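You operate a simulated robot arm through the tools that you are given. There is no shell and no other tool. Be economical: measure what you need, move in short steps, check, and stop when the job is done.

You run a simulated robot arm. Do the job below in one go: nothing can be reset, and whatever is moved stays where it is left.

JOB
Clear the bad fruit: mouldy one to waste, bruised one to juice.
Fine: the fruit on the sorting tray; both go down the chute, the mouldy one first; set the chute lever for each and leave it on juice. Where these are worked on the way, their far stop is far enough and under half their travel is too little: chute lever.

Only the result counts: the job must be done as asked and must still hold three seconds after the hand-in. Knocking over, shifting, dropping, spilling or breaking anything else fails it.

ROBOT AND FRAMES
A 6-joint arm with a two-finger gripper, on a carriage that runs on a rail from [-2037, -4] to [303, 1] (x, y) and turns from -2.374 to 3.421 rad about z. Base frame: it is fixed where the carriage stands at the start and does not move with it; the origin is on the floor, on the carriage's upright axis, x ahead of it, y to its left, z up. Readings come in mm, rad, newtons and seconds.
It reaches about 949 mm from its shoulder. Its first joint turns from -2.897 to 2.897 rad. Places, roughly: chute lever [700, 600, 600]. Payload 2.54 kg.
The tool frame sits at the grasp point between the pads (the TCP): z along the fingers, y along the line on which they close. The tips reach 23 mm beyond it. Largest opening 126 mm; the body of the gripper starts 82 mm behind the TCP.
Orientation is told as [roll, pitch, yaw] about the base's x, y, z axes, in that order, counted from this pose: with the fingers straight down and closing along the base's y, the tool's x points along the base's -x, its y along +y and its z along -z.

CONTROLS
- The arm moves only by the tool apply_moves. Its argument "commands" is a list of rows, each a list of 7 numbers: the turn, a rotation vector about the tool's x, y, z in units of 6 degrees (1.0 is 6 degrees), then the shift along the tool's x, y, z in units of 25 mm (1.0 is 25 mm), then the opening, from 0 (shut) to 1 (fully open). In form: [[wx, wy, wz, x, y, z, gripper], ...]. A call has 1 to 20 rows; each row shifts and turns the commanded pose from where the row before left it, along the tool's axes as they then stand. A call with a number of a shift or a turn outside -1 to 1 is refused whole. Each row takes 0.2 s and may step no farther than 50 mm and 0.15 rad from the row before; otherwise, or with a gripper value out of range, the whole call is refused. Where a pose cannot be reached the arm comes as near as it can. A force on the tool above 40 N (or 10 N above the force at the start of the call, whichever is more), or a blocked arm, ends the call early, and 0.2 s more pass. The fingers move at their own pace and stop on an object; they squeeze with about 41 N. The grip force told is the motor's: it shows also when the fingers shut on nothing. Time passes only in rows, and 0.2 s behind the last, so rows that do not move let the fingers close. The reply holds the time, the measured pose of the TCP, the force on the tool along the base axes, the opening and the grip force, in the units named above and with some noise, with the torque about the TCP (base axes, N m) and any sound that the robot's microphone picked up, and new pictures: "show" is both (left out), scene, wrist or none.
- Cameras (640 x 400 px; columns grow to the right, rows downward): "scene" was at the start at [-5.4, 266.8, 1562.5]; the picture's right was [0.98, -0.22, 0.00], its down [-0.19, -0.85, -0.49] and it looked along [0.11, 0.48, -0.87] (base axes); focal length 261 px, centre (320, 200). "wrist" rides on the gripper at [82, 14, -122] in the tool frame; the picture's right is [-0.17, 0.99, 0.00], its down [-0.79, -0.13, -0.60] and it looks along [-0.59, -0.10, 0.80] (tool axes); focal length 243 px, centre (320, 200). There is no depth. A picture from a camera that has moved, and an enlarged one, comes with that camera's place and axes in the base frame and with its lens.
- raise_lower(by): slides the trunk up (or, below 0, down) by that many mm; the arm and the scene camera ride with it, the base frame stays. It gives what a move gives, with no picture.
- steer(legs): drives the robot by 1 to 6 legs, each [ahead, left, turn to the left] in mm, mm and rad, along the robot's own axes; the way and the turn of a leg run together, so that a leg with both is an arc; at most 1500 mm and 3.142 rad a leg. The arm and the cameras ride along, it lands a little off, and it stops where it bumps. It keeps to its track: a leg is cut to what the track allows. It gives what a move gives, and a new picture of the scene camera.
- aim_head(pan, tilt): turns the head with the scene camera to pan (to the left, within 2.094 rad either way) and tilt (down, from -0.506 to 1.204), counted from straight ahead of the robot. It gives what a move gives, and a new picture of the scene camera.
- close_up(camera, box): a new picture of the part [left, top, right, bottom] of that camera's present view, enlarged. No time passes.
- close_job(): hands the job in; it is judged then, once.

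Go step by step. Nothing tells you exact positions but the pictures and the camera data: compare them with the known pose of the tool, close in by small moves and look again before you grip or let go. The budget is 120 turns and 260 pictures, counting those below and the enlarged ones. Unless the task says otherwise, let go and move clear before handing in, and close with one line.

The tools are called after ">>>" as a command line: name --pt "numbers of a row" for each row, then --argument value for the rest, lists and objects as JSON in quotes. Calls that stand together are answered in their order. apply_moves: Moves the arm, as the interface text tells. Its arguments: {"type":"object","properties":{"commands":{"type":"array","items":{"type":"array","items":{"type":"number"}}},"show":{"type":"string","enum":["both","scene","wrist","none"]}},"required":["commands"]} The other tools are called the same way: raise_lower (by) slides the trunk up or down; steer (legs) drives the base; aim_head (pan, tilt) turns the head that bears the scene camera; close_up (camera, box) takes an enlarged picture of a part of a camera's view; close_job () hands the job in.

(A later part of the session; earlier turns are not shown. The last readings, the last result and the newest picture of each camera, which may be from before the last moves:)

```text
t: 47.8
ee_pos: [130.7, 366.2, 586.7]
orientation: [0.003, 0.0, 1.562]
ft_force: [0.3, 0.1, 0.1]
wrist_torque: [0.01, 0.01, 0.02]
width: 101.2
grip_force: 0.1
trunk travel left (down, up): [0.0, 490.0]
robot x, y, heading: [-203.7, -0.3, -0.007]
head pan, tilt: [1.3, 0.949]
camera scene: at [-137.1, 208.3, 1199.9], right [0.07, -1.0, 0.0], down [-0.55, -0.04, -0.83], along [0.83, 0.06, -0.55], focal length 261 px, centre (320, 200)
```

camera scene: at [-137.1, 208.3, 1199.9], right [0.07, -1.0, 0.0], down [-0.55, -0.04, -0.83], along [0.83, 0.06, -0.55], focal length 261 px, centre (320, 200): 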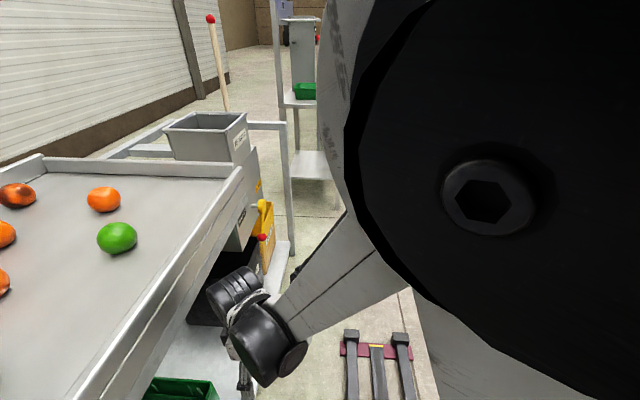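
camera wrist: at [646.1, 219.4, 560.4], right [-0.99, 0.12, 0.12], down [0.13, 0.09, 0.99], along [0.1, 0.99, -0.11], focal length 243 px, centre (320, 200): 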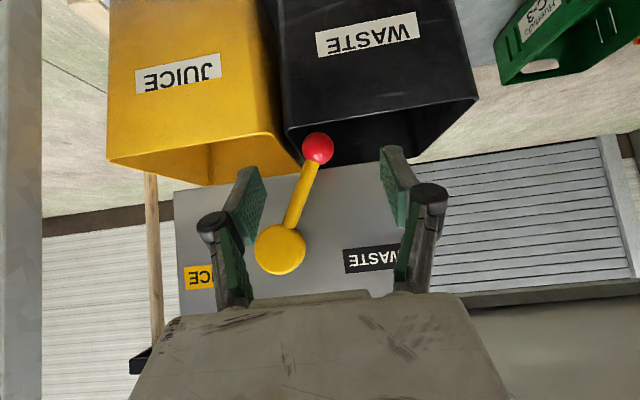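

The raise was refused (400 is the maximum), so the arm moved low and its elbow is crowding the head. I'll extend the arm away from the head and then raise the trunk.

>>> apply_moves --pt "0 0 0 0 -1 0 0.8" --pt "0 0 0 0 -1 0 0.8" --pt "0 0 0 0 -1 0 0.8" --pt "0 0 0 0 -1 0 0.8" --pt "0 0 0 0 -1 0 0.8" --pt "0 0 0 0 -1 0 0.8" --pt "0 0 0 0 -1 0 0.8" --show "scene"

>>> raise_lower --by 400

>>> aim_head --pan 1.3 --tilt 0.95

```text
t: 49.4
ee_pos: [305.4, 366.0, 586.3]
orientation: [0.0, 0.002, 1.566]
ft_force: [-0.2, 0.8, -0.3]
wrist_torque: [-0.02, -0.03, 0.03]
width: 100.9
grip_force: 0.1
trunk travel left (down, up): [0.0, 490.0]
robot x, y, heading: [-211.1, 0.1, 0.002]
head pan, tilt: [1.3, 0.949]
camera scene: at [-206.4, 272.0, 1170.2], right [0.96, -0.27, 0.0], down [-0.22, -0.78, -0.58], along [0.16, 0.56, -0.81], focal length 261 px, centre (320, 200)
```

scene: 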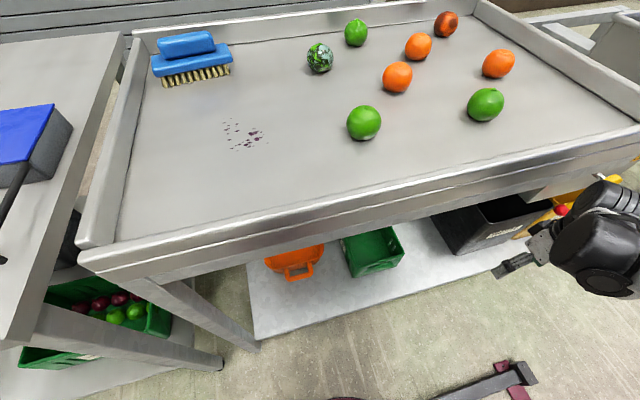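

```text
t: 53.2
ee_pos: [305.3, 366.1, 987.0]
orientation: [0.002, 0.0, 1.564]
ft_force: [0.2, 0.4, -0.1]
wrist_torque: [0.02, 0.0, 0.01]
width: 100.9
grip_force: 0.0
trunk travel left (down, up): [-400.0, 90.0]
robot x, y, heading: [-208.6, -2.6, 0.002]
head pan, tilt: [1.3, 0.949]
```

```text
t: 53.8
ee_pos: [305.7, 366.3, 987.1]
orientation: [0.002, 0.001, 1.565]
ft_force: [0.5, -0.7, -0.4]
wrist_torque: [0.01, 0.0, 0.0]
width: 100.8
grip_force: 0.0
trunk travel left (down, up): [-400.0, 90.0]
robot x, y, heading: [-206.4, -4.5, 0.002]
head pan, tilt: [1.3, 0.949]
camera scene: at [-206.1, 272.1, 1570.1], right [0.96, -0.27, 0.0], down [-0.22, -0.78, -0.58], along [0.16, 0.56, -0.81], focal length 261 px, centre (320, 200)
```

scene: 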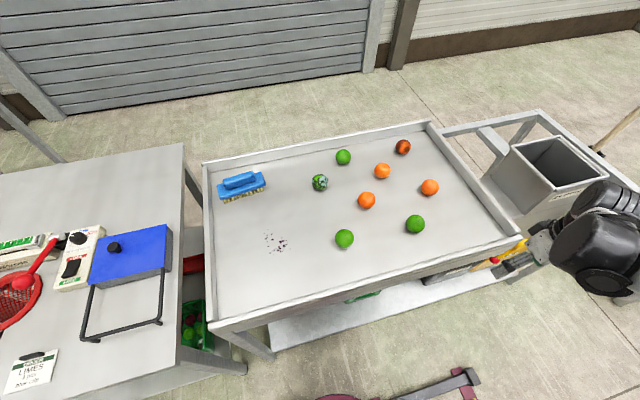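

I now have a clear overview: mouldy at ≈(−56, 800, 905) and bruised at ≈(288, 884, 900). To reach comfortably over the tray I'll lift the hand, move the base to x≈150 and turn it to face the tray.

>>> apply_moves --pt "0 0 0 0 0 -1 0.8" --pt "0 0 0 0 0 -1 0.8" --pt "0 0 0 0 0 -1 0.8" --pt "0 0 0 0 0 -1 0.8" --show "none"

>>> steer --legs '[[350, 0, 0], [0, 0, 1.2]]'

>>> aim_head --pan 0.2 --tilt 0.95

```text
t: 54.8
ee_pos: [305.7, 365.6, 1089.0]
orientation: [0.002, 0.001, 1.563]
ft_force: [0.2, 0.4, -0.8]
wrist_torque: [0.02, 0.01, 0.0]
width: 100.9
grip_force: 0.0
trunk travel left (down, up): [-400.0, 90.0]
robot x, y, heading: [-208.6, 1.4, -0.004]
head pan, tilt: [1.3, 0.949]
```

```text
t: 60.0
ee_pos: [3.4, 613.4, 1088.6]
orientation: [0.002, 0.002, 2.737]
ft_force: [0.2, 0.7, 0.4]
wrist_torque: [0.01, 0.02, 0.0]
width: 100.8
grip_force: 0.1
trunk travel left (down, up): [-400.0, 90.0]
robot x, y, heading: [142.2, 4.3, 1.168]
head pan, tilt: [1.3, 0.949]
camera scene: at [-106.4, 107.4, 1570.1], right [0.62, 0.78, 0.0], down [0.64, -0.51, -0.58], along [-0.46, 0.36, -0.81], focal length 261 px, centre (320, 200)
```

scene: 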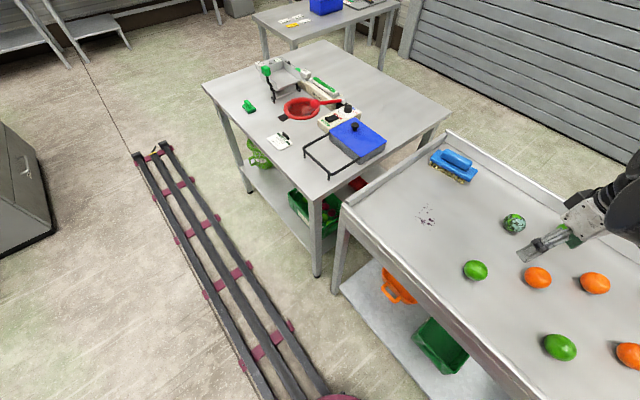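

```text
t: 61.4
ee_pos: [3.7, 614.4, 1088.7]
orientation: [0.001, 0.001, 2.735]
ft_force: [0.4, -0.1, 0.2]
wrist_torque: [0.03, -0.03, 0.01]
width: 100.9
grip_force: 0.1
trunk travel left (down, up): [-400.0, 90.0]
robot x, y, heading: [142.3, 2.0, 1.17]
head pan, tilt: [0.201, 0.949]
camera scene: at [-40.5, 134.2, 1570.1], right [0.99, -0.12, 0.0], down [-0.1, -0.81, -0.58], along [0.07, 0.58, -0.81], focal length 261 px, centre (320, 200)
```

scene: 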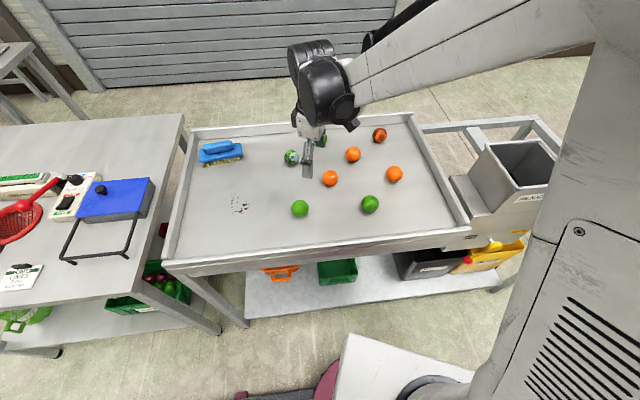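

Facing the tray now. I'll rotate the hand so the fingers close along x and move above the mouldy fruit.

>>> apply_moves --pt "0 0 1 0 0 0 0.8" --pt "0 0 1 0 0 0 0.8" --pt "0 0 1 0 0 0 0.8" --pt "0 0 1 0 0 0 0.8" --pt "0 0 1 0 0 0 0.8" --pt "0 0 1 0 0 0 0.8" --pt "0 0 1 0 0 0 0.8" --pt "0 0 1 0 0 0 0.8" --pt "0 0 1 0 0 0 0.8" --pt "0 0 1 0 0 0 0.8" --pt "0 0 1 0 0 0 0.8" --pt "0 0 0 -0.93 0.3 0.3 0.8" --pt "0 0 0 -0.93 0.3 0.3 0.8" --pt "0 0 0 -0.93 0.3 0.3 0.8" --pt "0 0 0 -0.93 0.3 0.3 0.8" --pt "0 0 0 -0.93 0.3 0.3 0.8" --pt "0 0 0 -0.93 0.3 0.3 0.8" --show "both"

```text
t: 65.0
ee_pos: [-43.4, 753.1, 1042.7]
orientation: [0.0, 0.002, 1.583]
ft_force: [-0.6, 0.4, -0.3]
wrist_torque: [-0.01, 0.01, 0.03]
width: 100.7
grip_force: 0.0
trunk travel left (down, up): [-400.0, 90.0]
robot x, y, heading: [141.5, -2.7, 1.173]
head pan, tilt: [0.201, 0.949]
camera scene: at [-35.1, 133.4, 1570.1], right [0.98, -0.2, 0.0], down [-0.16, -0.8, -0.58], along [0.12, 0.57, -0.81], focal length 261 px, centre (320, 200)
camera wrist: at [-57.0, 671.1, 1165.4], right [-0.99, 0.15, 0.0], down [0.12, 0.79, 0.6], along [0.09, 0.59, -0.8], focal length 243 px, centre (320, 200)
```

scene: 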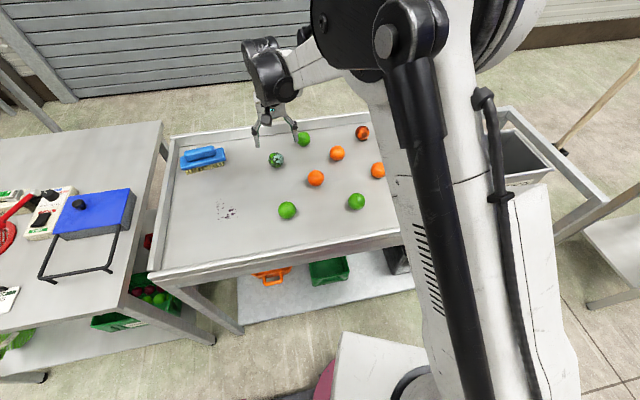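
wrist: 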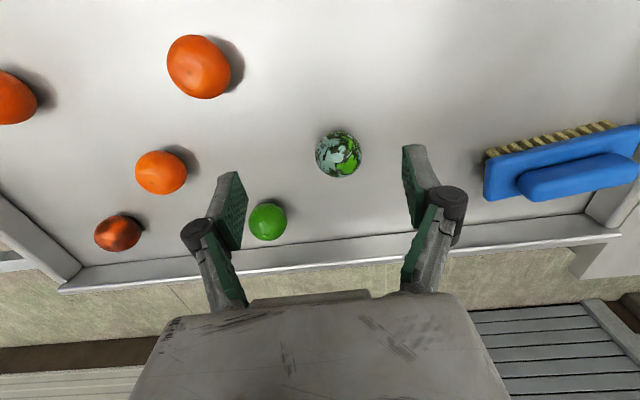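

Mouldy fruit refined to ≈(−58, 803, 902). I'll descend over it and re-check.

>>> apply_moves --pt "0 0 0 -0.5 0.15 0.6 0.8" --pt "0 0 0 -0.5 0.15 0.8 0.8" --pt "0 0 0 -0.5 0.15 0.8 0.8" --pt "0 0 0 -0.5 0.15 0.8 0.8" --show "both"

```text
t: 66.0
ee_pos: [-59.5, 803.9, 968.1]
orientation: [-0.002, 0.002, 1.585]
ft_force: [-0.6, -0.1, 0.4]
wrist_torque: [-0.02, -0.01, 0.03]
width: 100.8
grip_force: 0.1
trunk travel left (down, up): [-400.0, 90.0]
robot x, y, heading: [145.7, 1.9, 1.167]
head pan, tilt: [0.201, 0.949]
camera scene: at [-35.1, 133.3, 1570.1], right [0.98, -0.2, 0.0], down [-0.16, -0.8, -0.58], along [0.12, 0.57, -0.81], focal length 261 px, centre (320, 200)
camera wrist: at [-73.1, 722.5, 1090.7], right [-0.99, 0.15, 0.0], down [0.12, 0.79, 0.6], along [0.09, 0.59, -0.8], focal length 243 px, centre (320, 200)
```

scene: 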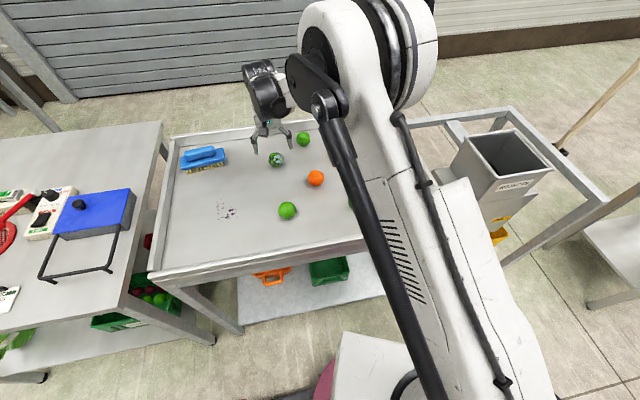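
wrist: 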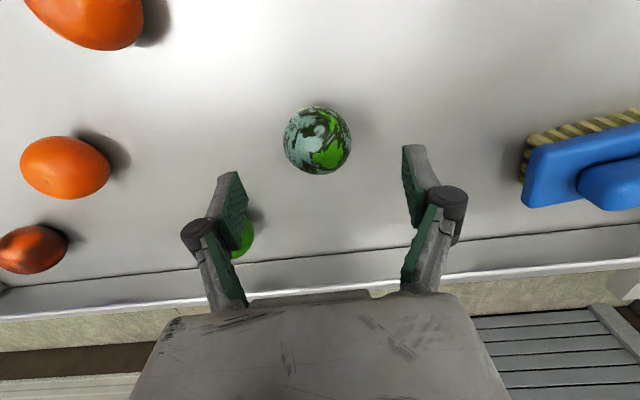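

Fruit is centred. I'll descend to z≈912 and look again before gripping.

>>> apply_moves --pt "0 0 0 0.1 0 0.75 0.8" --pt "0 0 0 0.1 0 0.75 0.8" --pt "0 0 0 0 0 0.75 0.8" --show "both"

>>> close_up --camera "scene" --box '[220, 100, 340, 200]'

```text
t: 66.8
ee_pos: [-59.3, 797.3, 910.9]
orientation: [-0.001, 0.001, 1.585]
ft_force: [0.5, -0.1, -0.1]
wrist_torque: [0.03, -0.01, -0.04]
width: 100.8
grip_force: 0.0
trunk travel left (down, up): [-400.0, 90.0]
robot x, y, heading: [141.9, 0.4, 1.174]
head pan, tilt: [0.201, 0.949]
camera scene: at [-35.0, 133.4, 1570.1], right [0.98, -0.2, 0.0], down [-0.16, -0.8, -0.58], along [0.12, 0.57, -0.81], focal length 261 px, centre (320, 200)
camera wrist: at [-72.9, 715.6, 1034.2], right [-0.99, 0.15, 0.0], down [0.12, 0.79, 0.6], along [0.09, 0.59, -0.8], focal length 243 px, centre (320, 200)
```

scene: 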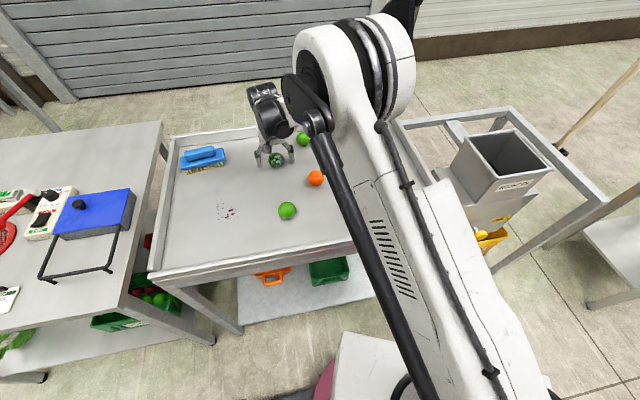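
wrist: 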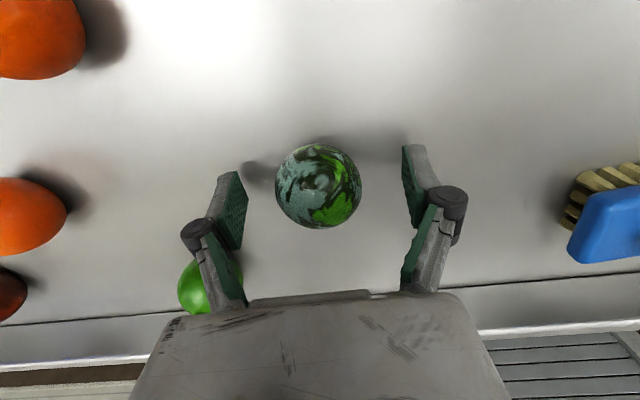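

```text
4.00 times, centred on (280, 150) of scene
camera zoom: at [-35.0, 133.4, 1570.1], right [0.98, -0.2, 0.0], down [-0.16, -0.8, -0.58], along [0.12, 0.57, -0.81], focal length 1044 px, centre (480, 400)
```

zoom: 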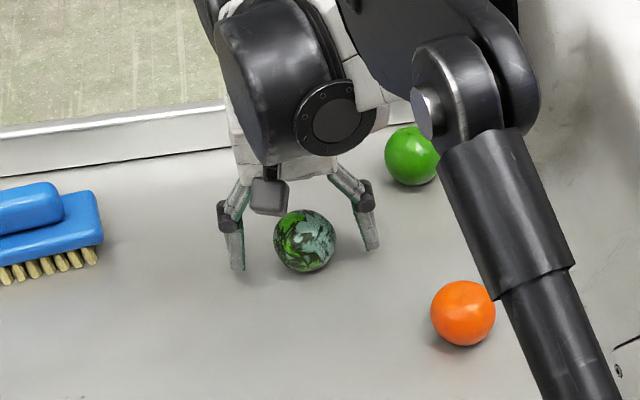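

The fruit lies right on the grasp axis. I'll descend a final 9 mm and close.

>>> apply_moves --pt "0 0 0 -0.15 0 0.36 0.8" --pt "0 0 0 0 0 0 0.6" --pt "0 0 0 0 0 0 0.4" --pt "0 0 0 0 0 0 0.3" --pt "0 0 0 0 0 0 0.3" --show "wrist"

```text
t: 68.0
ee_pos: [-60.4, 799.2, 903.8]
orientation: [0.001, 0.0, 1.586]
ft_force: [-10.4, 2.5, 19.1]
wrist_torque: [0.03, 0.45, 0.0]
width: 52.4
grip_force: 41.0
trunk travel left (down, up): [-400.0, 90.0]
robot x, y, heading: [142.3, -0.5, 1.175]
head pan, tilt: [0.201, 0.949]
camera wrist: at [-73.0, 718.4, 1025.8], right [-0.99, 0.15, 0.0], down [0.12, 0.79, 0.6], along [0.09, 0.59, -0.8], focal length 243 px, centre (320, 200)
```

wrist: 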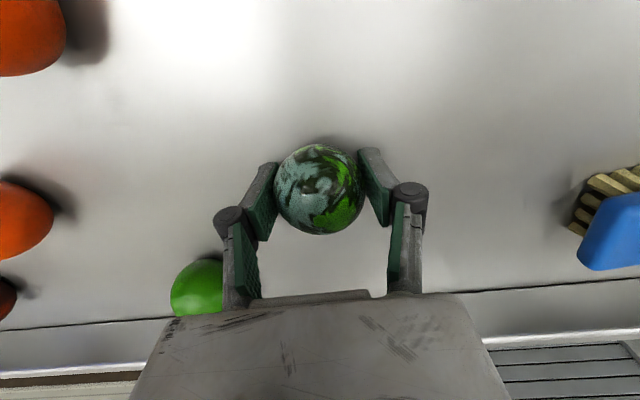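

The fruit is gripped. I'll lift it.

>>> apply_moves --pt "0 0 0 0 0 -0.5 0.3" --pt "0 0 0 0 0 -1 0.3" --pt "0 0 0 0 0 -1 0.3" --pt "0 0 0 0 0 -1 0.3" --pt "0 0 0 0 0 -1 0.3" --pt "0 0 0 0 0 -1 0.3" --pt "0 0 0 0 0 -1 0.3" --pt "0 0 0 0 0 -1 0.3" --show "both"

```text
t: 69.8
ee_pos: [-61.6, 801.9, 1089.1]
orientation: [-0.001, 0.0, 1.586]
ft_force: [-0.4, -1.4, -0.4]
wrist_torque: [-0.01, -0.01, -0.03]
width: 51.9
grip_force: 41.5
trunk travel left (down, up): [-400.0, 90.0]
robot x, y, heading: [143.5, -1.4, 1.173]
head pan, tilt: [0.201, 0.949]
camera scene: at [-35.0, 133.5, 1570.1], right [0.98, -0.2, 0.0], down [-0.16, -0.8, -0.58], along [0.12, 0.57, -0.81], focal length 261 px, centre (320, 200)
camera wrist: at [-73.7, 719.8, 1211.6], right [-0.99, 0.15, 0.0], down [0.12, 0.79, 0.6], along [0.09, 0.59, -0.8], focal length 243 px, centre (320, 200)
```

scene: 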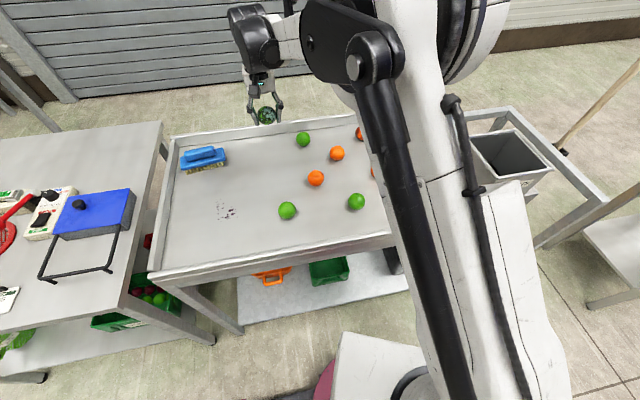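
wrist: 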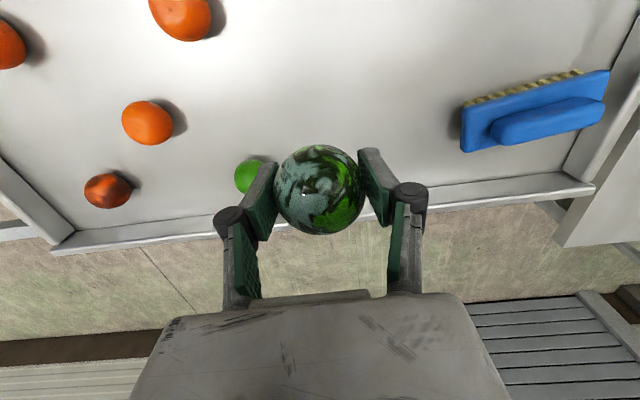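

Hopper centre is at nearly the same radius from the base, so I'll swing the base right by about 0.93 rad to carry the fruit over it.

>>> steer --legs '[[0, 0, -0.93]]'

>>> apply_moves --pt "0 0 0 0 0 0 0.3" --show "wrist"

```text
t: 72.6
ee_pos: [672.5, 634.2, 1088.6]
orientation: [-0.001, 0.004, 0.642]
ft_force: [-0.2, -0.9, -1.3]
wrist_torque: [-0.04, 0.01, -0.01]
width: 52.0
grip_force: 40.9
trunk travel left (down, up): [-400.0, 90.0]
robot x, y, heading: [142.7, -0.5, 0.226]
head pan, tilt: [0.201, 0.949]
camera scene: at [144.5, 223.3, 1570.1], right [0.41, -0.91, 0.0], down [-0.74, -0.34, -0.58], along [0.53, 0.24, -0.81], focal length 261 px, centre (320, 200)
```

scene: 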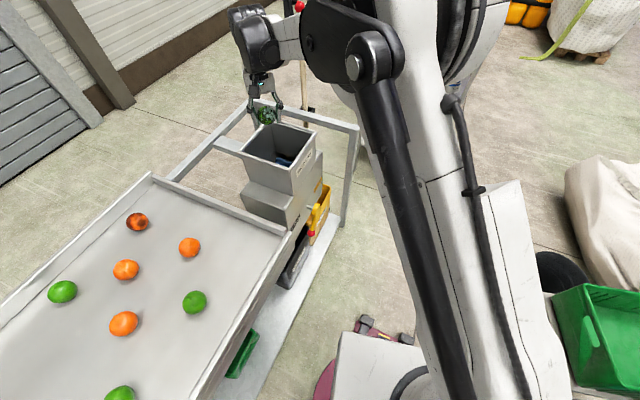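

```text
t: 73.0
ee_pos: [672.5, 633.4, 1088.8]
orientation: [-0.002, 0.001, 0.64]
ft_force: [0.6, -0.5, -1.1]
wrist_torque: [-0.05, -0.01, 0.01]
width: 52.2
grip_force: 40.7
trunk travel left (down, up): [-400.0, 90.0]
robot x, y, heading: [142.0, -3.0, 0.228]
head pan, tilt: [0.201, 0.949]
camera wrist: at [597.8, 597.1, 1211.2], right [-0.46, 0.89, 0.0], down [0.71, 0.37, 0.6], along [0.53, 0.27, -0.8], focal length 243 px, centre (320, 200)
```

wrist: 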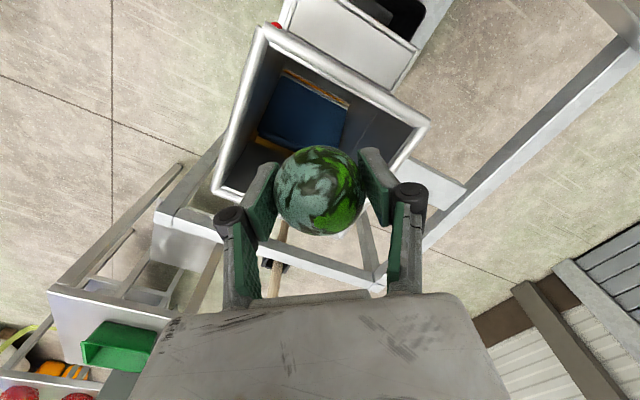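

The hopper mouth spans about x 623–822, y 557–737 in this view. I'll shift the fruit to its centre and check before lowering.

>>> apply_moves --pt "0 0 0 -0.88 -0.36 0.4 0.3" --pt "0 0 0 -0.88 -0.36 0.4 0.3" --pt "0 0 0 0 0 0.8 0.3" --pt "0 0 0 0 0 0.8 0.3" --show "both"

>>> close_up --camera "scene" --box '[200, 60, 360, 240]'

```text
t: 74.0
ee_pos: [719.1, 645.1, 1029.2]
orientation: [-0.002, 0.003, 0.642]
ft_force: [0.1, -0.6, -0.6]
wrist_torque: [0.0, -0.02, 0.0]
width: 51.5
grip_force: 41.1
trunk travel left (down, up): [-400.0, 90.0]
robot x, y, heading: [144.0, 3.2, 0.225]
head pan, tilt: [0.201, 0.949]
camera scene: at [144.4, 223.2, 1570.1], right [0.41, -0.91, 0.0], down [-0.74, -0.34, -0.58], along [0.53, 0.24, -0.81], focal length 261 px, centre (320, 200)
camera wrist: at [643.9, 608.8, 1151.2], right [-0.46, 0.89, 0.0], down [0.71, 0.37, 0.6], along [0.53, 0.27, -0.8], focal length 243 px, centre (320, 200)
```

scene: 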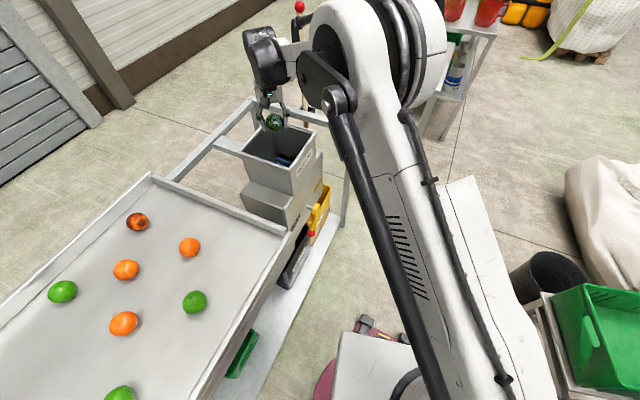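
wrist: 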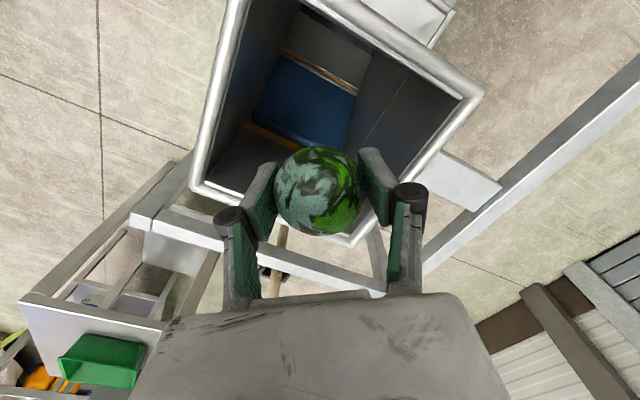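

```text
2.22 times, centred on (280, 150) of scene
camera zoom: at [144.4, 223.2, 1570.1], right [0.41, -0.91, 0.0], down [-0.74, -0.34, -0.58], along [0.53, 0.24, -0.81], focal length 580 px, centre (409, 311)
```

zoom: 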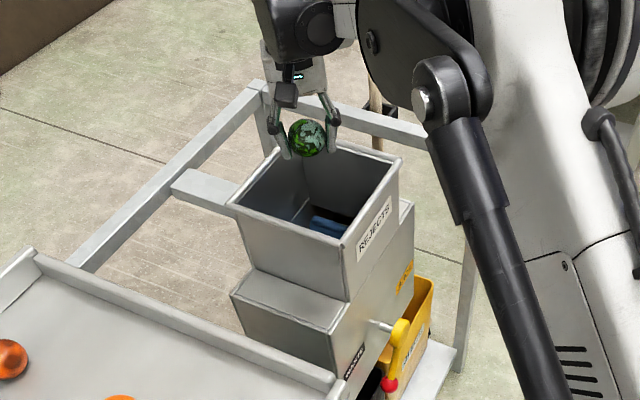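

Rim is at z≈935 with centre ≈(734, 647). I'll lower to the mouth and release inside.

>>> apply_moves --pt "0 0 0 -0.38 -0.29 0.7 0.3" --pt "0 0 0 0 0 0.8 0.3" --pt "0 0 0 0 0 0.8 0.3" --pt "0 0 0 0 0 0.6 0.3" --show "both"

```text
t: 75.0
ee_pos: [730.1, 646.2, 955.5]
orientation: [-0.001, 0.001, 0.641]
ft_force: [0.7, -0.5, -0.6]
wrist_torque: [-0.01, -0.02, 0.01]
width: 52.0
grip_force: 41.3
trunk travel left (down, up): [-400.0, 90.0]
robot x, y, heading: [142.8, 1.0, 0.225]
head pan, tilt: [0.201, 0.949]
camera scene: at [144.6, 223.4, 1570.1], right [0.41, -0.91, 0.0], down [-0.74, -0.34, -0.58], along [0.53, 0.24, -0.81], focal length 261 px, centre (320, 200)
camera wrist: at [655.6, 609.2, 1077.3], right [-0.46, 0.89, 0.0], down [0.71, 0.37, 0.6], along [0.53, 0.27, -0.8], focal length 243 px, centre (320, 200)
```

scene: 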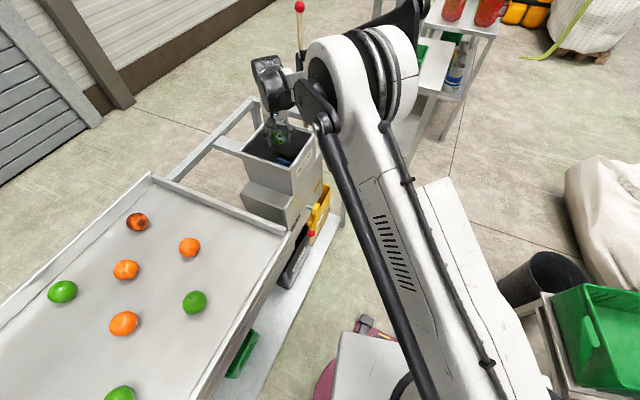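
wrist: 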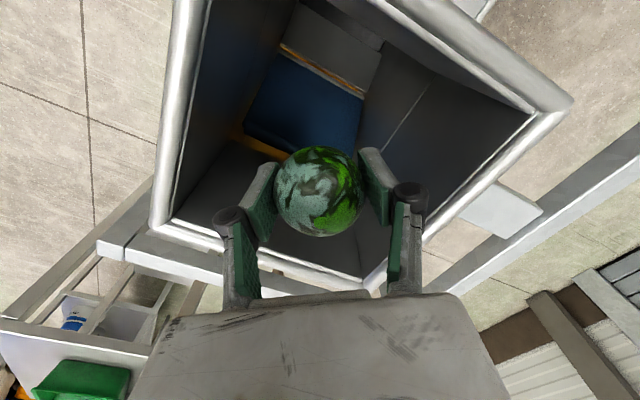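

The fruit is inside the mouth; releasing.

>>> apply_moves --pt "0 0 0 0 0 0 0.5" --pt "0 0 0 0 0 0 0.62" --pt "0 0 0 0 0 0 0.62" --pt "0 0 0 0 0 0 0.62" --pt "0 0 0 0 0 0 0.62" --pt "0 0 0 0 0 0 0.62" --show "both"

```text
t: 76.4
ee_pos: [729.5, 645.9, 955.6]
orientation: [-0.004, 0.002, 0.64]
ft_force: [-0.8, 0.9, -0.1]
wrist_torque: [0.01, 0.01, 0.01]
width: 78.1
grip_force: 0.0
trunk travel left (down, up): [-400.0, 90.0]
robot x, y, heading: [142.2, 0.0, 0.23]
head pan, tilt: [0.201, 0.949]
camera scene: at [144.4, 223.3, 1570.1], right [0.41, -0.91, 0.0], down [-0.74, -0.34, -0.58], along [0.53, 0.24, -0.81], focal length 261 px, centre (320, 200)
camera wrist: at [655.5, 609.1, 1077.9], right [-0.46, 0.89, 0.0], down [0.71, 0.37, 0.6], along [0.53, 0.27, -0.8], focal length 243 px, centre (320, 200)
```

scene: 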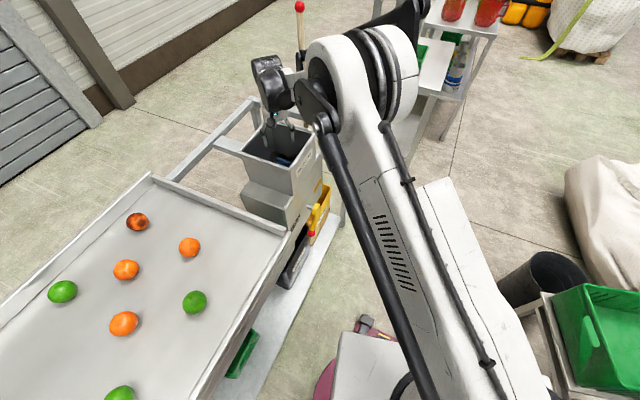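
wrist: 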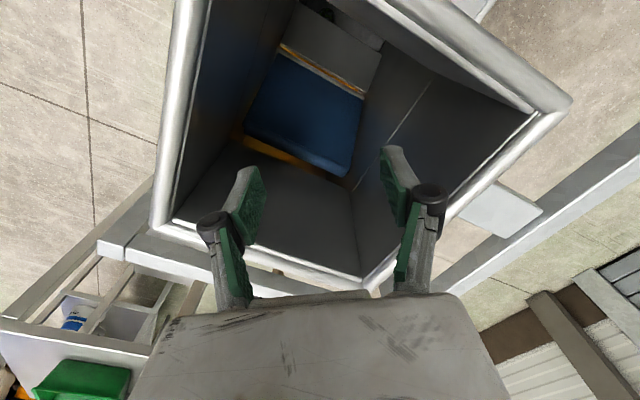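

The mouldy fruit went down. I'll lift clear and check the waste bin before resetting the lever.

>>> apply_moves --pt "0 0 0 0 0 -1 0.62" --pt "0 0 0 0 0 -1 0.62" --pt "0 0 0 0 0 -1 0.62" --pt "0 0 0 0 0 -1 0.62" --pt "0 0 0 0 0 -1 0.62" --pt "0 0 0 0 0 -0.4 0.62" --show "none"

>>> steer --legs '[[0, 0, -0.226]]'

>>> close_up --camera "scene" --box '[180, 100, 380, 300]'

```text
t: 77.8
ee_pos: [729.8, 646.1, 1092.4]
orientation: [-0.002, 0.001, 0.64]
ft_force: [0.3, 0.7, 0.6]
wrist_torque: [0.0, -0.03, 0.02]
width: 78.3
grip_force: 0.1
trunk travel left (down, up): [-400.0, 90.0]
robot x, y, heading: [143.4, -2.5, 0.226]
head pan, tilt: [0.201, 0.949]
```

```text
t: 79.0
ee_pos: [859.8, 498.8, 1090.8]
orientation: [-0.002, 0.002, 0.418]
ft_force: [-0.7, -0.2, -0.5]
wrist_torque: [-0.04, 0.01, 0.01]
width: 78.0
grip_force: 0.1
trunk travel left (down, up): [-400.0, 90.0]
robot x, y, heading: [144.8, -0.9, -0.003]
head pan, tilt: [0.201, 0.949]
camera scene: at [193.8, 217.2, 1570.1], right [0.2, -0.98, 0.0], down [-0.8, -0.16, -0.58], along [0.57, 0.12, -0.81], focal length 261 px, centre (320, 200)
```

scene: 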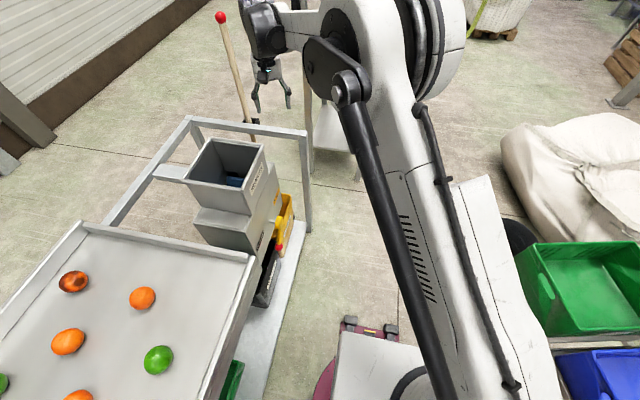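

```text
2.00 times, centred on (280, 200) of scene
camera zoom: at [193.8, 217.2, 1570.1], right [0.2, -0.98, 0.0], down [-0.8, -0.16, -0.58], along [0.57, 0.12, -0.81], focal length 522 px, centre (400, 200)
```

zoom: 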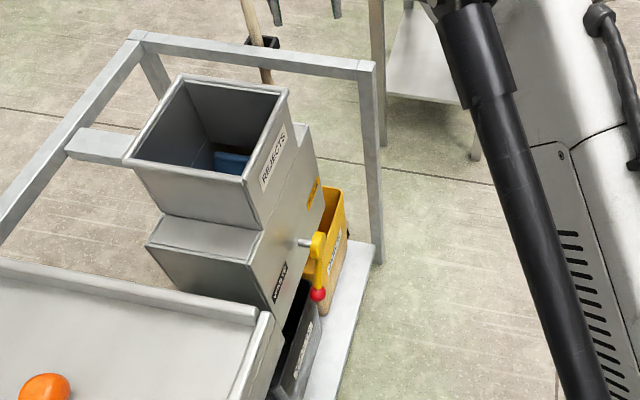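

The lever stays on waste. Now I'll return to the lever approach pose: rotate the hand and pull it back in front of the chute.

>>> apply_moves --pt "0 0 -1 0 0 0 0.62" --pt "0 0 -1 0 0 0 0.62" --pt "0 0 -1 0 0 0 0.62" --pt "0 0 -1 0 0 0 0.62" --pt "0 0 -1 0 0 0 0.62" --pt "0 0 -1 0 0 0 0.62" --pt "0 0 -1 0 0 0 0.62" --pt "0 0 -1 0 0 0 0.62" --pt "0 0 -1 0 0 0 0.62" --pt "0 0 -1 0 0 0 0.62" --pt "0 0 -1 0 0 0 0.62" --pt "0 0 0 0.72 1 0 0.62" --pt "0 0 0 0.72 1 0 0.62" --pt "0 0 0 0.72 1 0 0.62" --pt "0 0 0 0.72 1 0 0.62" --pt "0 0 0 0.72 1 0 0.62" --pt "0 0 0 0.72 1 0 0.62" --pt "0 0 0 0.72 1 0 0.62" --pt "0 0 0 0.72 0.5 0 0.62" --show "none"

>>> apply_moves --pt "0 0 0 0 0 1 0.62" --pt "0 0 0 0 0 1 0.62" --pt "0 0 0 0 0 1 0.62" --pt "0 0 0 0 0 1 0.62" --pt "0 0 0 0 0 1 0.62" --pt "0 0 0 0 0 1 0.62" --pt "0 -1 0 0 0 0 0.62" --pt "0 -1 0 0 0 0 0.62" --pt "0 -1 0 0 0 0 0.62" --pt "0 -1 0 0 0 0 0.62" --pt "0 -1 0 0 0 0 0.62" --pt "0 -1 0 0 0 0 0.62" --pt "0 -1 0 0 0 0 0.62" --pt "0 -1 0 0 0 0 0.62" --show "scene"

```text
t: 83.0
ee_pos: [672.3, 355.5, 1092.1]
orientation: [0.0, 0.001, 1.565]
ft_force: [0.3, 0.9, 0.2]
wrist_torque: [0.02, -0.03, 0.0]
width: 78.4
grip_force: 0.0
trunk travel left (down, up): [-400.0, 90.0]
robot x, y, heading: [143.5, 0.7, 0.002]
head pan, tilt: [0.201, 0.949]
```

```text
t: 86.0
ee_pos: [670.9, 354.3, 943.2]
orientation: [0.001, -0.838, 1.567]
ft_force: [0.3, 0.0, 0.8]
wrist_torque: [0.03, -0.01, -0.03]
width: 78.1
grip_force: 0.0
trunk travel left (down, up): [-400.0, 90.0]
robot x, y, heading: [141.1, -0.1, -0.0]
head pan, tilt: [0.201, 0.949]
camera scene: at [193.8, 217.3, 1570.1], right [0.2, -0.98, 0.0], down [-0.8, -0.16, -0.58], along [0.57, 0.12, -0.81], focal length 261 px, centre (320, 200)
```

scene: 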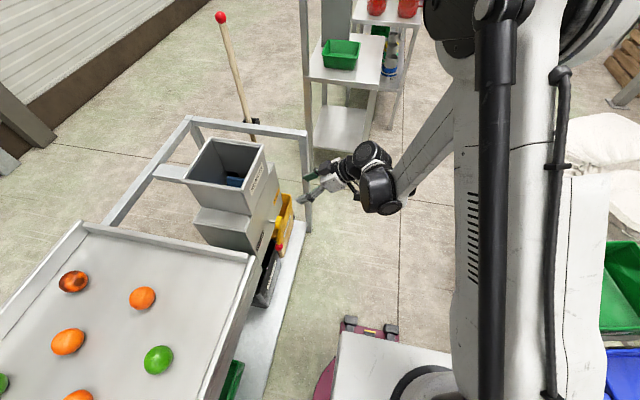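

>>> raise_lower --by -400

>>> apply_moves --pt "0 0 0 0 0 0.9 0.62" --pt "0 0 0 0 0 0.9 0.62" --pt "0 0 0 0 0 0.9 0.62" --show "wrist"

```text
t: 89.8
ee_pos: [670.2, 355.1, 542.9]
orientation: [0.002, -0.836, 1.565]
ft_force: [0.4, 0.6, -0.5]
wrist_torque: [0.02, -0.01, 0.01]
width: 77.9
grip_force: 0.2
trunk travel left (down, up): [0.0, 490.0]
robot x, y, heading: [146.6, -4.3, 0.001]
head pan, tilt: [0.201, 0.949]
```

```text
t: 90.6
ee_pos: [672.5, 406.5, 496.6]
orientation: [0.001, -0.835, 1.565]
ft_force: [0.2, 0.3, 0.7]
wrist_torque: [0.01, 0.02, -0.04]
width: 78.3
grip_force: 0.1
trunk travel left (down, up): [0.0, 490.0]
robot x, y, heading: [140.4, -1.5, 0.004]
head pan, tilt: [0.201, 0.949]
camera wrist: at [656.9, 261.5, 517.7], right [-0.99, 0.12, 0.12], down [0.13, 0.09, 0.99], along [0.1, 0.99, -0.1], focal length 243 px, centre (320, 200)
```

wrist: 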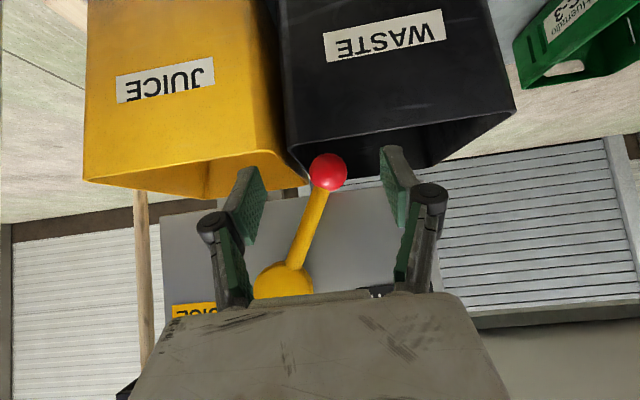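

The knob is centred between the fingers. I'll insert and push toward juice (+x).

>>> apply_moves --pt "0 0 0 -0.5 0 0.82 0.62" --pt "0 0 0 -0.5 0 0.82 0.62" --pt "0 0 0 -0.5 0 0.82 0.62" --pt "0 0 0 -0.5 0 0.82 0.62" --show "wrist"

>>> apply_moves --pt "0 0 0 0.1 -0.6 0 0.62" --pt "0 0 0 0.1 -0.6 0 0.62" --pt "0 0 0 0 -0.6 0 0.62" --pt "0 0 0 0 -0.6 0 0.62" --pt "0 0 0 0 -0.6 0 0.62" --pt "0 0 0 0 -0.6 0 0.62" --pt "0 0 0 -0.1 -0.6 0 0.62" --pt "0 0 0 -0.1 -0.6 0 0.62" --show "wrist"

```text
t: 91.6
ee_pos: [672.1, 499.7, 479.3]
orientation: [0.001, -0.835, 1.565]
ft_force: [0.5, -1.2, -0.3]
wrist_torque: [0.03, -0.02, -0.03]
width: 78.1
grip_force: 0.0
trunk travel left (down, up): [0.0, 490.0]
robot x, y, heading: [140.3, 0.3, -0.0]
head pan, tilt: [0.201, 0.949]
camera wrist: at [656.8, 355.1, 500.7], right [-0.99, 0.12, 0.12], down [0.13, 0.09, 0.99], along [0.1, 0.99, -0.1], focal length 243 px, centre (320, 200)
```

wrist: 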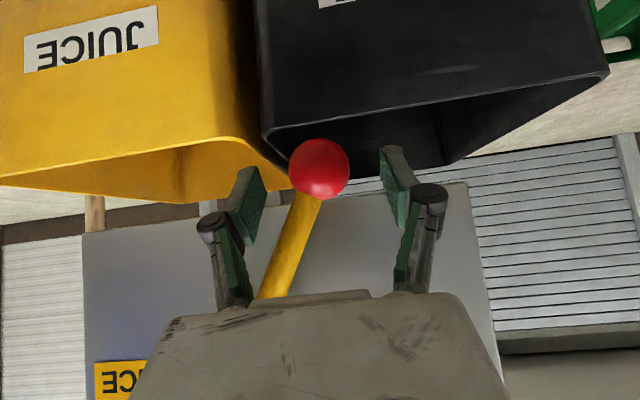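

```text
t: 93.4
ee_pos: [792.0, 499.0, 479.0]
orientation: [0.0, -0.836, 1.564]
ft_force: [-0.7, 0.1, 0.6]
wrist_torque: [-0.03, 0.04, -0.03]
width: 78.1
grip_force: 0.0
trunk travel left (down, up): [0.0, 490.0]
robot x, y, heading: [141.8, -1.7, -0.0]
head pan, tilt: [0.201, 0.949]
camera wrist: at [776.5, 354.8, 501.1], right [-0.99, 0.12, 0.12], down [0.13, 0.09, 0.99], along [0.1, 0.99, -0.1], focal length 243 px, centre (320, 200)
```

wrist: 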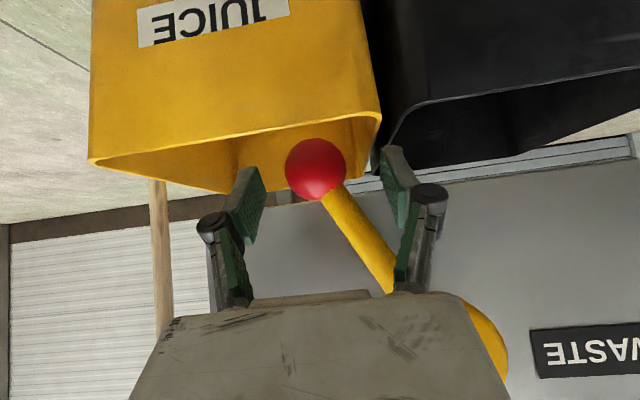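

It snapped over to juice. I'll nudge to the stop, release, and retreat.

>>> apply_moves --pt "0 0 0 0 -0.5 0 0.62" --pt "0 0 0 0 -0.4 0 0.62" --pt "0 0 0 0 -0.3 0 0.62" --pt "0 0 0 0 -0.3 0 0.62" --show "wrist"

```text
t: 94.3
ee_pos: [816.6, 498.5, 477.6]
orientation: [0.005, -0.831, 1.571]
ft_force: [-23.0, -13.5, -8.0]
wrist_torque: [-0.01, -0.76, 0.58]
width: 91.2
grip_force: 9.4
trunk travel left (down, up): [0.0, 490.0]
robot x, y, heading: [139.6, -2.7, 0.002]
head pan, tilt: [0.201, 0.949]
stopped in row 4: the force on the tool passed its limit at 44 N (the readings are from after the stop); the commanded pose is now the measured one
camera wrist: at [803.8, 354.4, 499.2], right [-0.99, 0.11, 0.13], down [0.14, 0.09, 0.99], along [0.09, 0.99, -0.11], focal length 243 px, centre (320, 200)
```

wrist: 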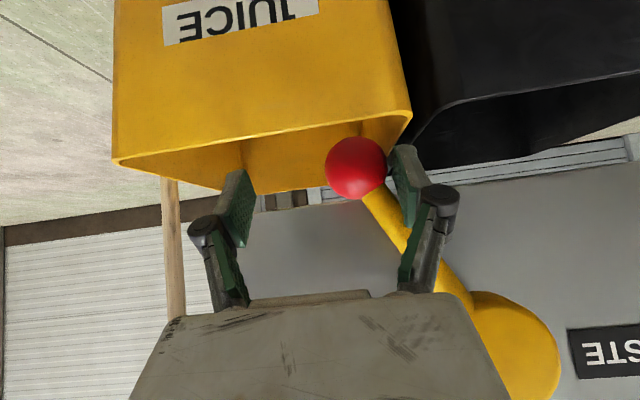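

>>> apply_moves --pt "0 0 0 0 0.4 0 0.62" --pt "0 0 0 0 0.4 0 0.62" --pt "0 0 0 0 0 -0.6 0.62" --pt "0 0 0 0 0 -1 0.62" --pt "0 0 0 0.3 0 -1 0.62" --pt "0 0 0 0.5 0 -1 0.62" --pt "0 0 0 0.5 0.5 -1 0.62" --pt "0 0 0 0.5 1 -1 0.62" --pt "0 0 0 0 1 0 0.62" --pt "0 0 0 0 1 0 0.62" --pt "0 0 0 0 1 0 0.62" --pt "0 0 0 0 1 0 0.62" --show "wrist"

>>> raise_lower --by 400

```text
t: 96.9
ee_pos: [663.2, 363.3, 539.9]
orientation: [0.006, -0.833, 1.57]
ft_force: [0.1, 0.0, -0.2]
wrist_torque: [0.0, 0.01, 0.01]
width: 78.0
grip_force: 0.2
trunk travel left (down, up): [0.0, 490.0]
robot x, y, heading: [142.1, 2.6, 0.0]
head pan, tilt: [0.201, 0.949]
camera wrist: at [649.5, 219.5, 561.5], right [-0.99, 0.11, 0.13], down [0.14, 0.09, 0.99], along [0.1, 0.99, -0.1], focal length 243 px, centre (320, 200)
```

wrist: 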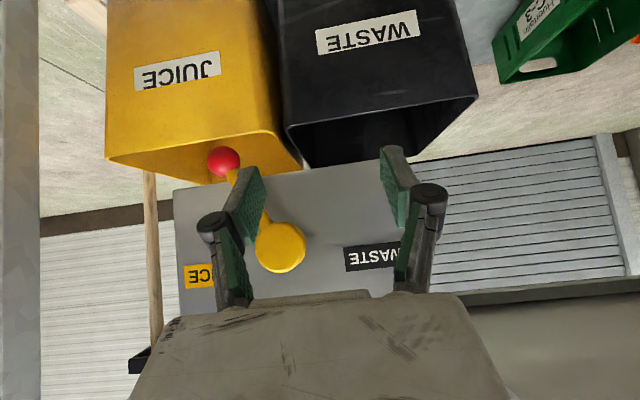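

```text
t: 100.8
ee_pos: [662.3, 364.6, 940.0]
orientation: [0.004, -0.834, 1.57]
ft_force: [0.3, -0.3, 0.4]
wrist_torque: [0.04, -0.01, -0.02]
width: 78.4
grip_force: 0.0
trunk travel left (down, up): [-400.0, 90.0]
robot x, y, heading: [139.6, 2.9, 0.005]
head pan, tilt: [0.201, 0.949]
```

Lever is at juice. Now for the bruised orange: point the fingers down, raise, drive to x≈280, and turn toward the tray.

>>> apply_moves --pt "0 1 0 0 0 0 0.8" --pt "0 1 0 0 0 0 0.8" --pt "0 1 0 0 0 0 0.8" --pt "0 1 0 0 0 0 0.8" --pt "0 1 0 0 0 0 0.8" --pt "0 1 0 0 0 0 0.8" --pt "0 1 0 0 0 0 0.8" --pt "0 0.96 0 0 0 0 0.8" --pt "0 0 0 0 0 -1 0.8" --pt "0 0 0 0 0 -1 0.8" --pt "0 0 0 0 0 -1 0.8" --pt "0 0 0 0 0 -1 0.8" --pt "0 0 0 0 0 -1 0.8" --pt "0 0 0 0 0 -1 0.8" --show "none"

>>> steer --legs '[[140, 0, 0], [0, 0, 0.97]]'

>>> apply_moves --pt "0 0 1 0 0 0 0.8" --pt "0 0 1 0 0 0 0.8" --pt "0 0 1 0 0 0 0.8" --pt "0 0 1 0 0 0 0.8" --pt "0 0 1 0 0 0 0.8" --pt "0 0 1 0 0 0 0.8" --pt "0 0 1 0 0 0 0.8" --pt "0 0 1 0 0 0 0.8" --pt "0 0 1 0 0 0 0.8" --pt "0 0 0.2 0 0 0 0.8" --pt "0 0 0 -1 0 0 0.8" --pt "0 0 0 -1 0 0 0.8" --pt "0 0 0 -1 0 0 0.8" --pt "0 0 0 -1 0 0 0.8" --pt "0 0 0 -1 0 0 0.8" --pt "0 0 0 -1 0 0 0.8" --pt "0 0 0 -1 0 0 0.8" --show "both"

```text
t: 103.8
ee_pos: [663.7, 364.8, 1089.8]
orientation: [0.004, 0.0, 1.573]
ft_force: [-0.7, 0.6, 0.9]
wrist_torque: [-0.04, -0.02, -0.02]
width: 101.1
grip_force: 0.0
trunk travel left (down, up): [-400.0, 90.0]
robot x, y, heading: [143.1, -1.0, 0.0]
head pan, tilt: [0.201, 0.949]
```

```text
t: 107.6
ee_pos: [272.7, 637.7, 1090.5]
orientation: [0.002, 0.001, 2.55]
ft_force: [0.0, 0.1, -0.1]
wrist_torque: [-0.02, 0.01, -0.03]
width: 100.9
grip_force: 0.0
trunk travel left (down, up): [-400.0, 90.0]
robot x, y, heading: [281.6, 2.4, 0.979]
head pan, tilt: [0.201, 0.949]
camera scene: at [137.9, 167.2, 1574.7], right [0.91, -0.42, 0.0], down [-0.33, -0.7, -0.63], along [0.27, 0.57, -0.78], focal length 261 px, centre (320, 200)
```

scene: 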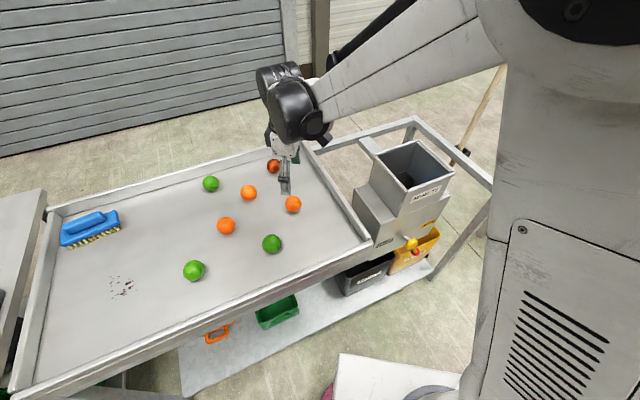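

```text
t: 111.2
ee_pos: [270.9, 811.2, 1088.9]
orientation: [0.0, 0.003, 1.586]
ft_force: [0.3, -0.4, 0.4]
wrist_torque: [0.01, -0.02, 0.0]
width: 100.6
grip_force: 0.0
trunk travel left (down, up): [-400.0, 90.0]
robot x, y, heading: [280.7, 2.4, 0.979]
head pan, tilt: [0.201, 0.949]
camera scene: at [133.6, 165.4, 1570.1], right [0.92, -0.38, 0.0], down [-0.31, -0.75, -0.58], along [0.22, 0.54, -0.81], focal length 261 px, centre (320, 200)
camera wrist: at [257.6, 729.8, 1212.6], right [-0.99, 0.15, 0.0], down [0.12, 0.79, 0.59], along [0.09, 0.59, -0.8], focal length 243 px, centre (320, 200)
```

scene: 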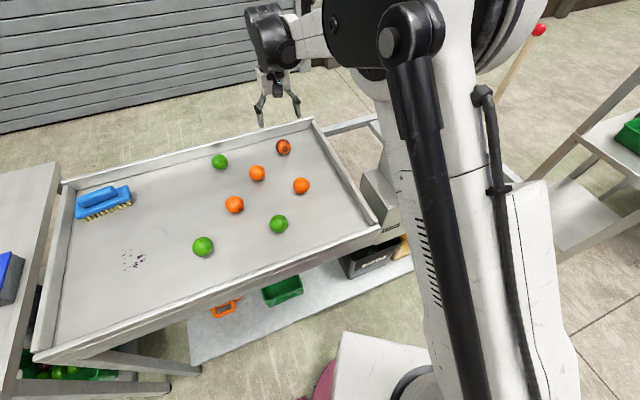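
wrist: 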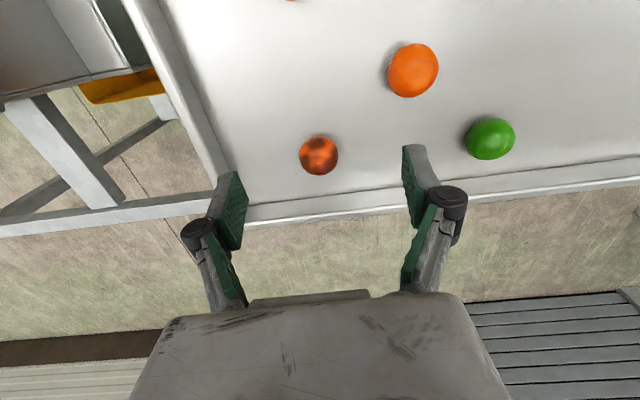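

Bruised orange at ≈(282, 882, 900). I'll descend above it.

>>> apply_moves --pt "0 0 0 -0.56 -0.09 0.95 0.8" --pt "0 0 0 -0.56 -0.09 0.95 0.8" --pt "0 0 0 -0.56 -0.09 0.95 0.8" --pt "0 0 0 -0.56 -0.09 0.95 0.8" --pt "0 0 0 -0.5 -0.09 0.95 0.8" --show "both"

```text
t: 112.4
ee_pos: [280.6, 880.1, 969.5]
orientation: [-0.001, 0.004, 1.587]
ft_force: [0.3, -0.6, -0.6]
wrist_torque: [0.0, 0.0, 0.02]
width: 100.7
grip_force: 0.0
trunk travel left (down, up): [-400.0, 90.0]
robot x, y, heading: [282.7, -2.2, 0.978]
head pan, tilt: [0.201, 0.949]
camera scene: at [133.6, 165.5, 1570.1], right [0.92, -0.38, 0.0], down [-0.31, -0.75, -0.58], along [0.22, 0.54, -0.81], focal length 261 px, centre (320, 200)
camera wrist: at [267.9, 799.0, 1092.6], right [-0.99, 0.15, 0.0], down [0.12, 0.79, 0.59], along [0.09, 0.59, -0.8], focal length 243 px, centre (320, 200)
```

scene: 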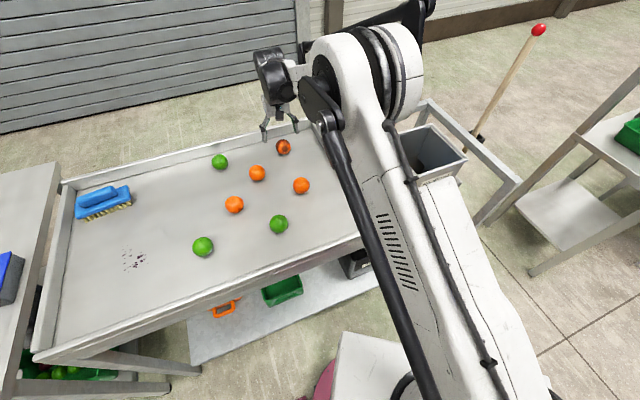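
wrist: 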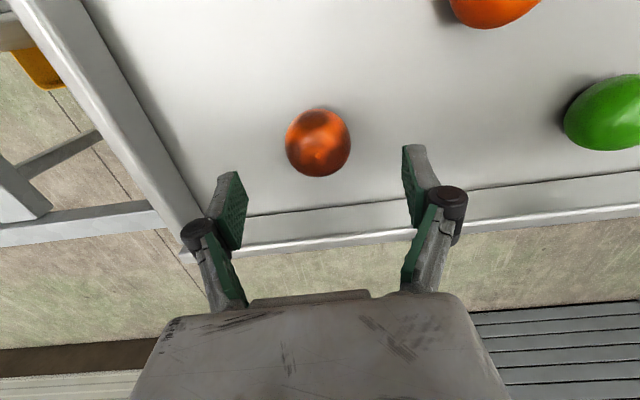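

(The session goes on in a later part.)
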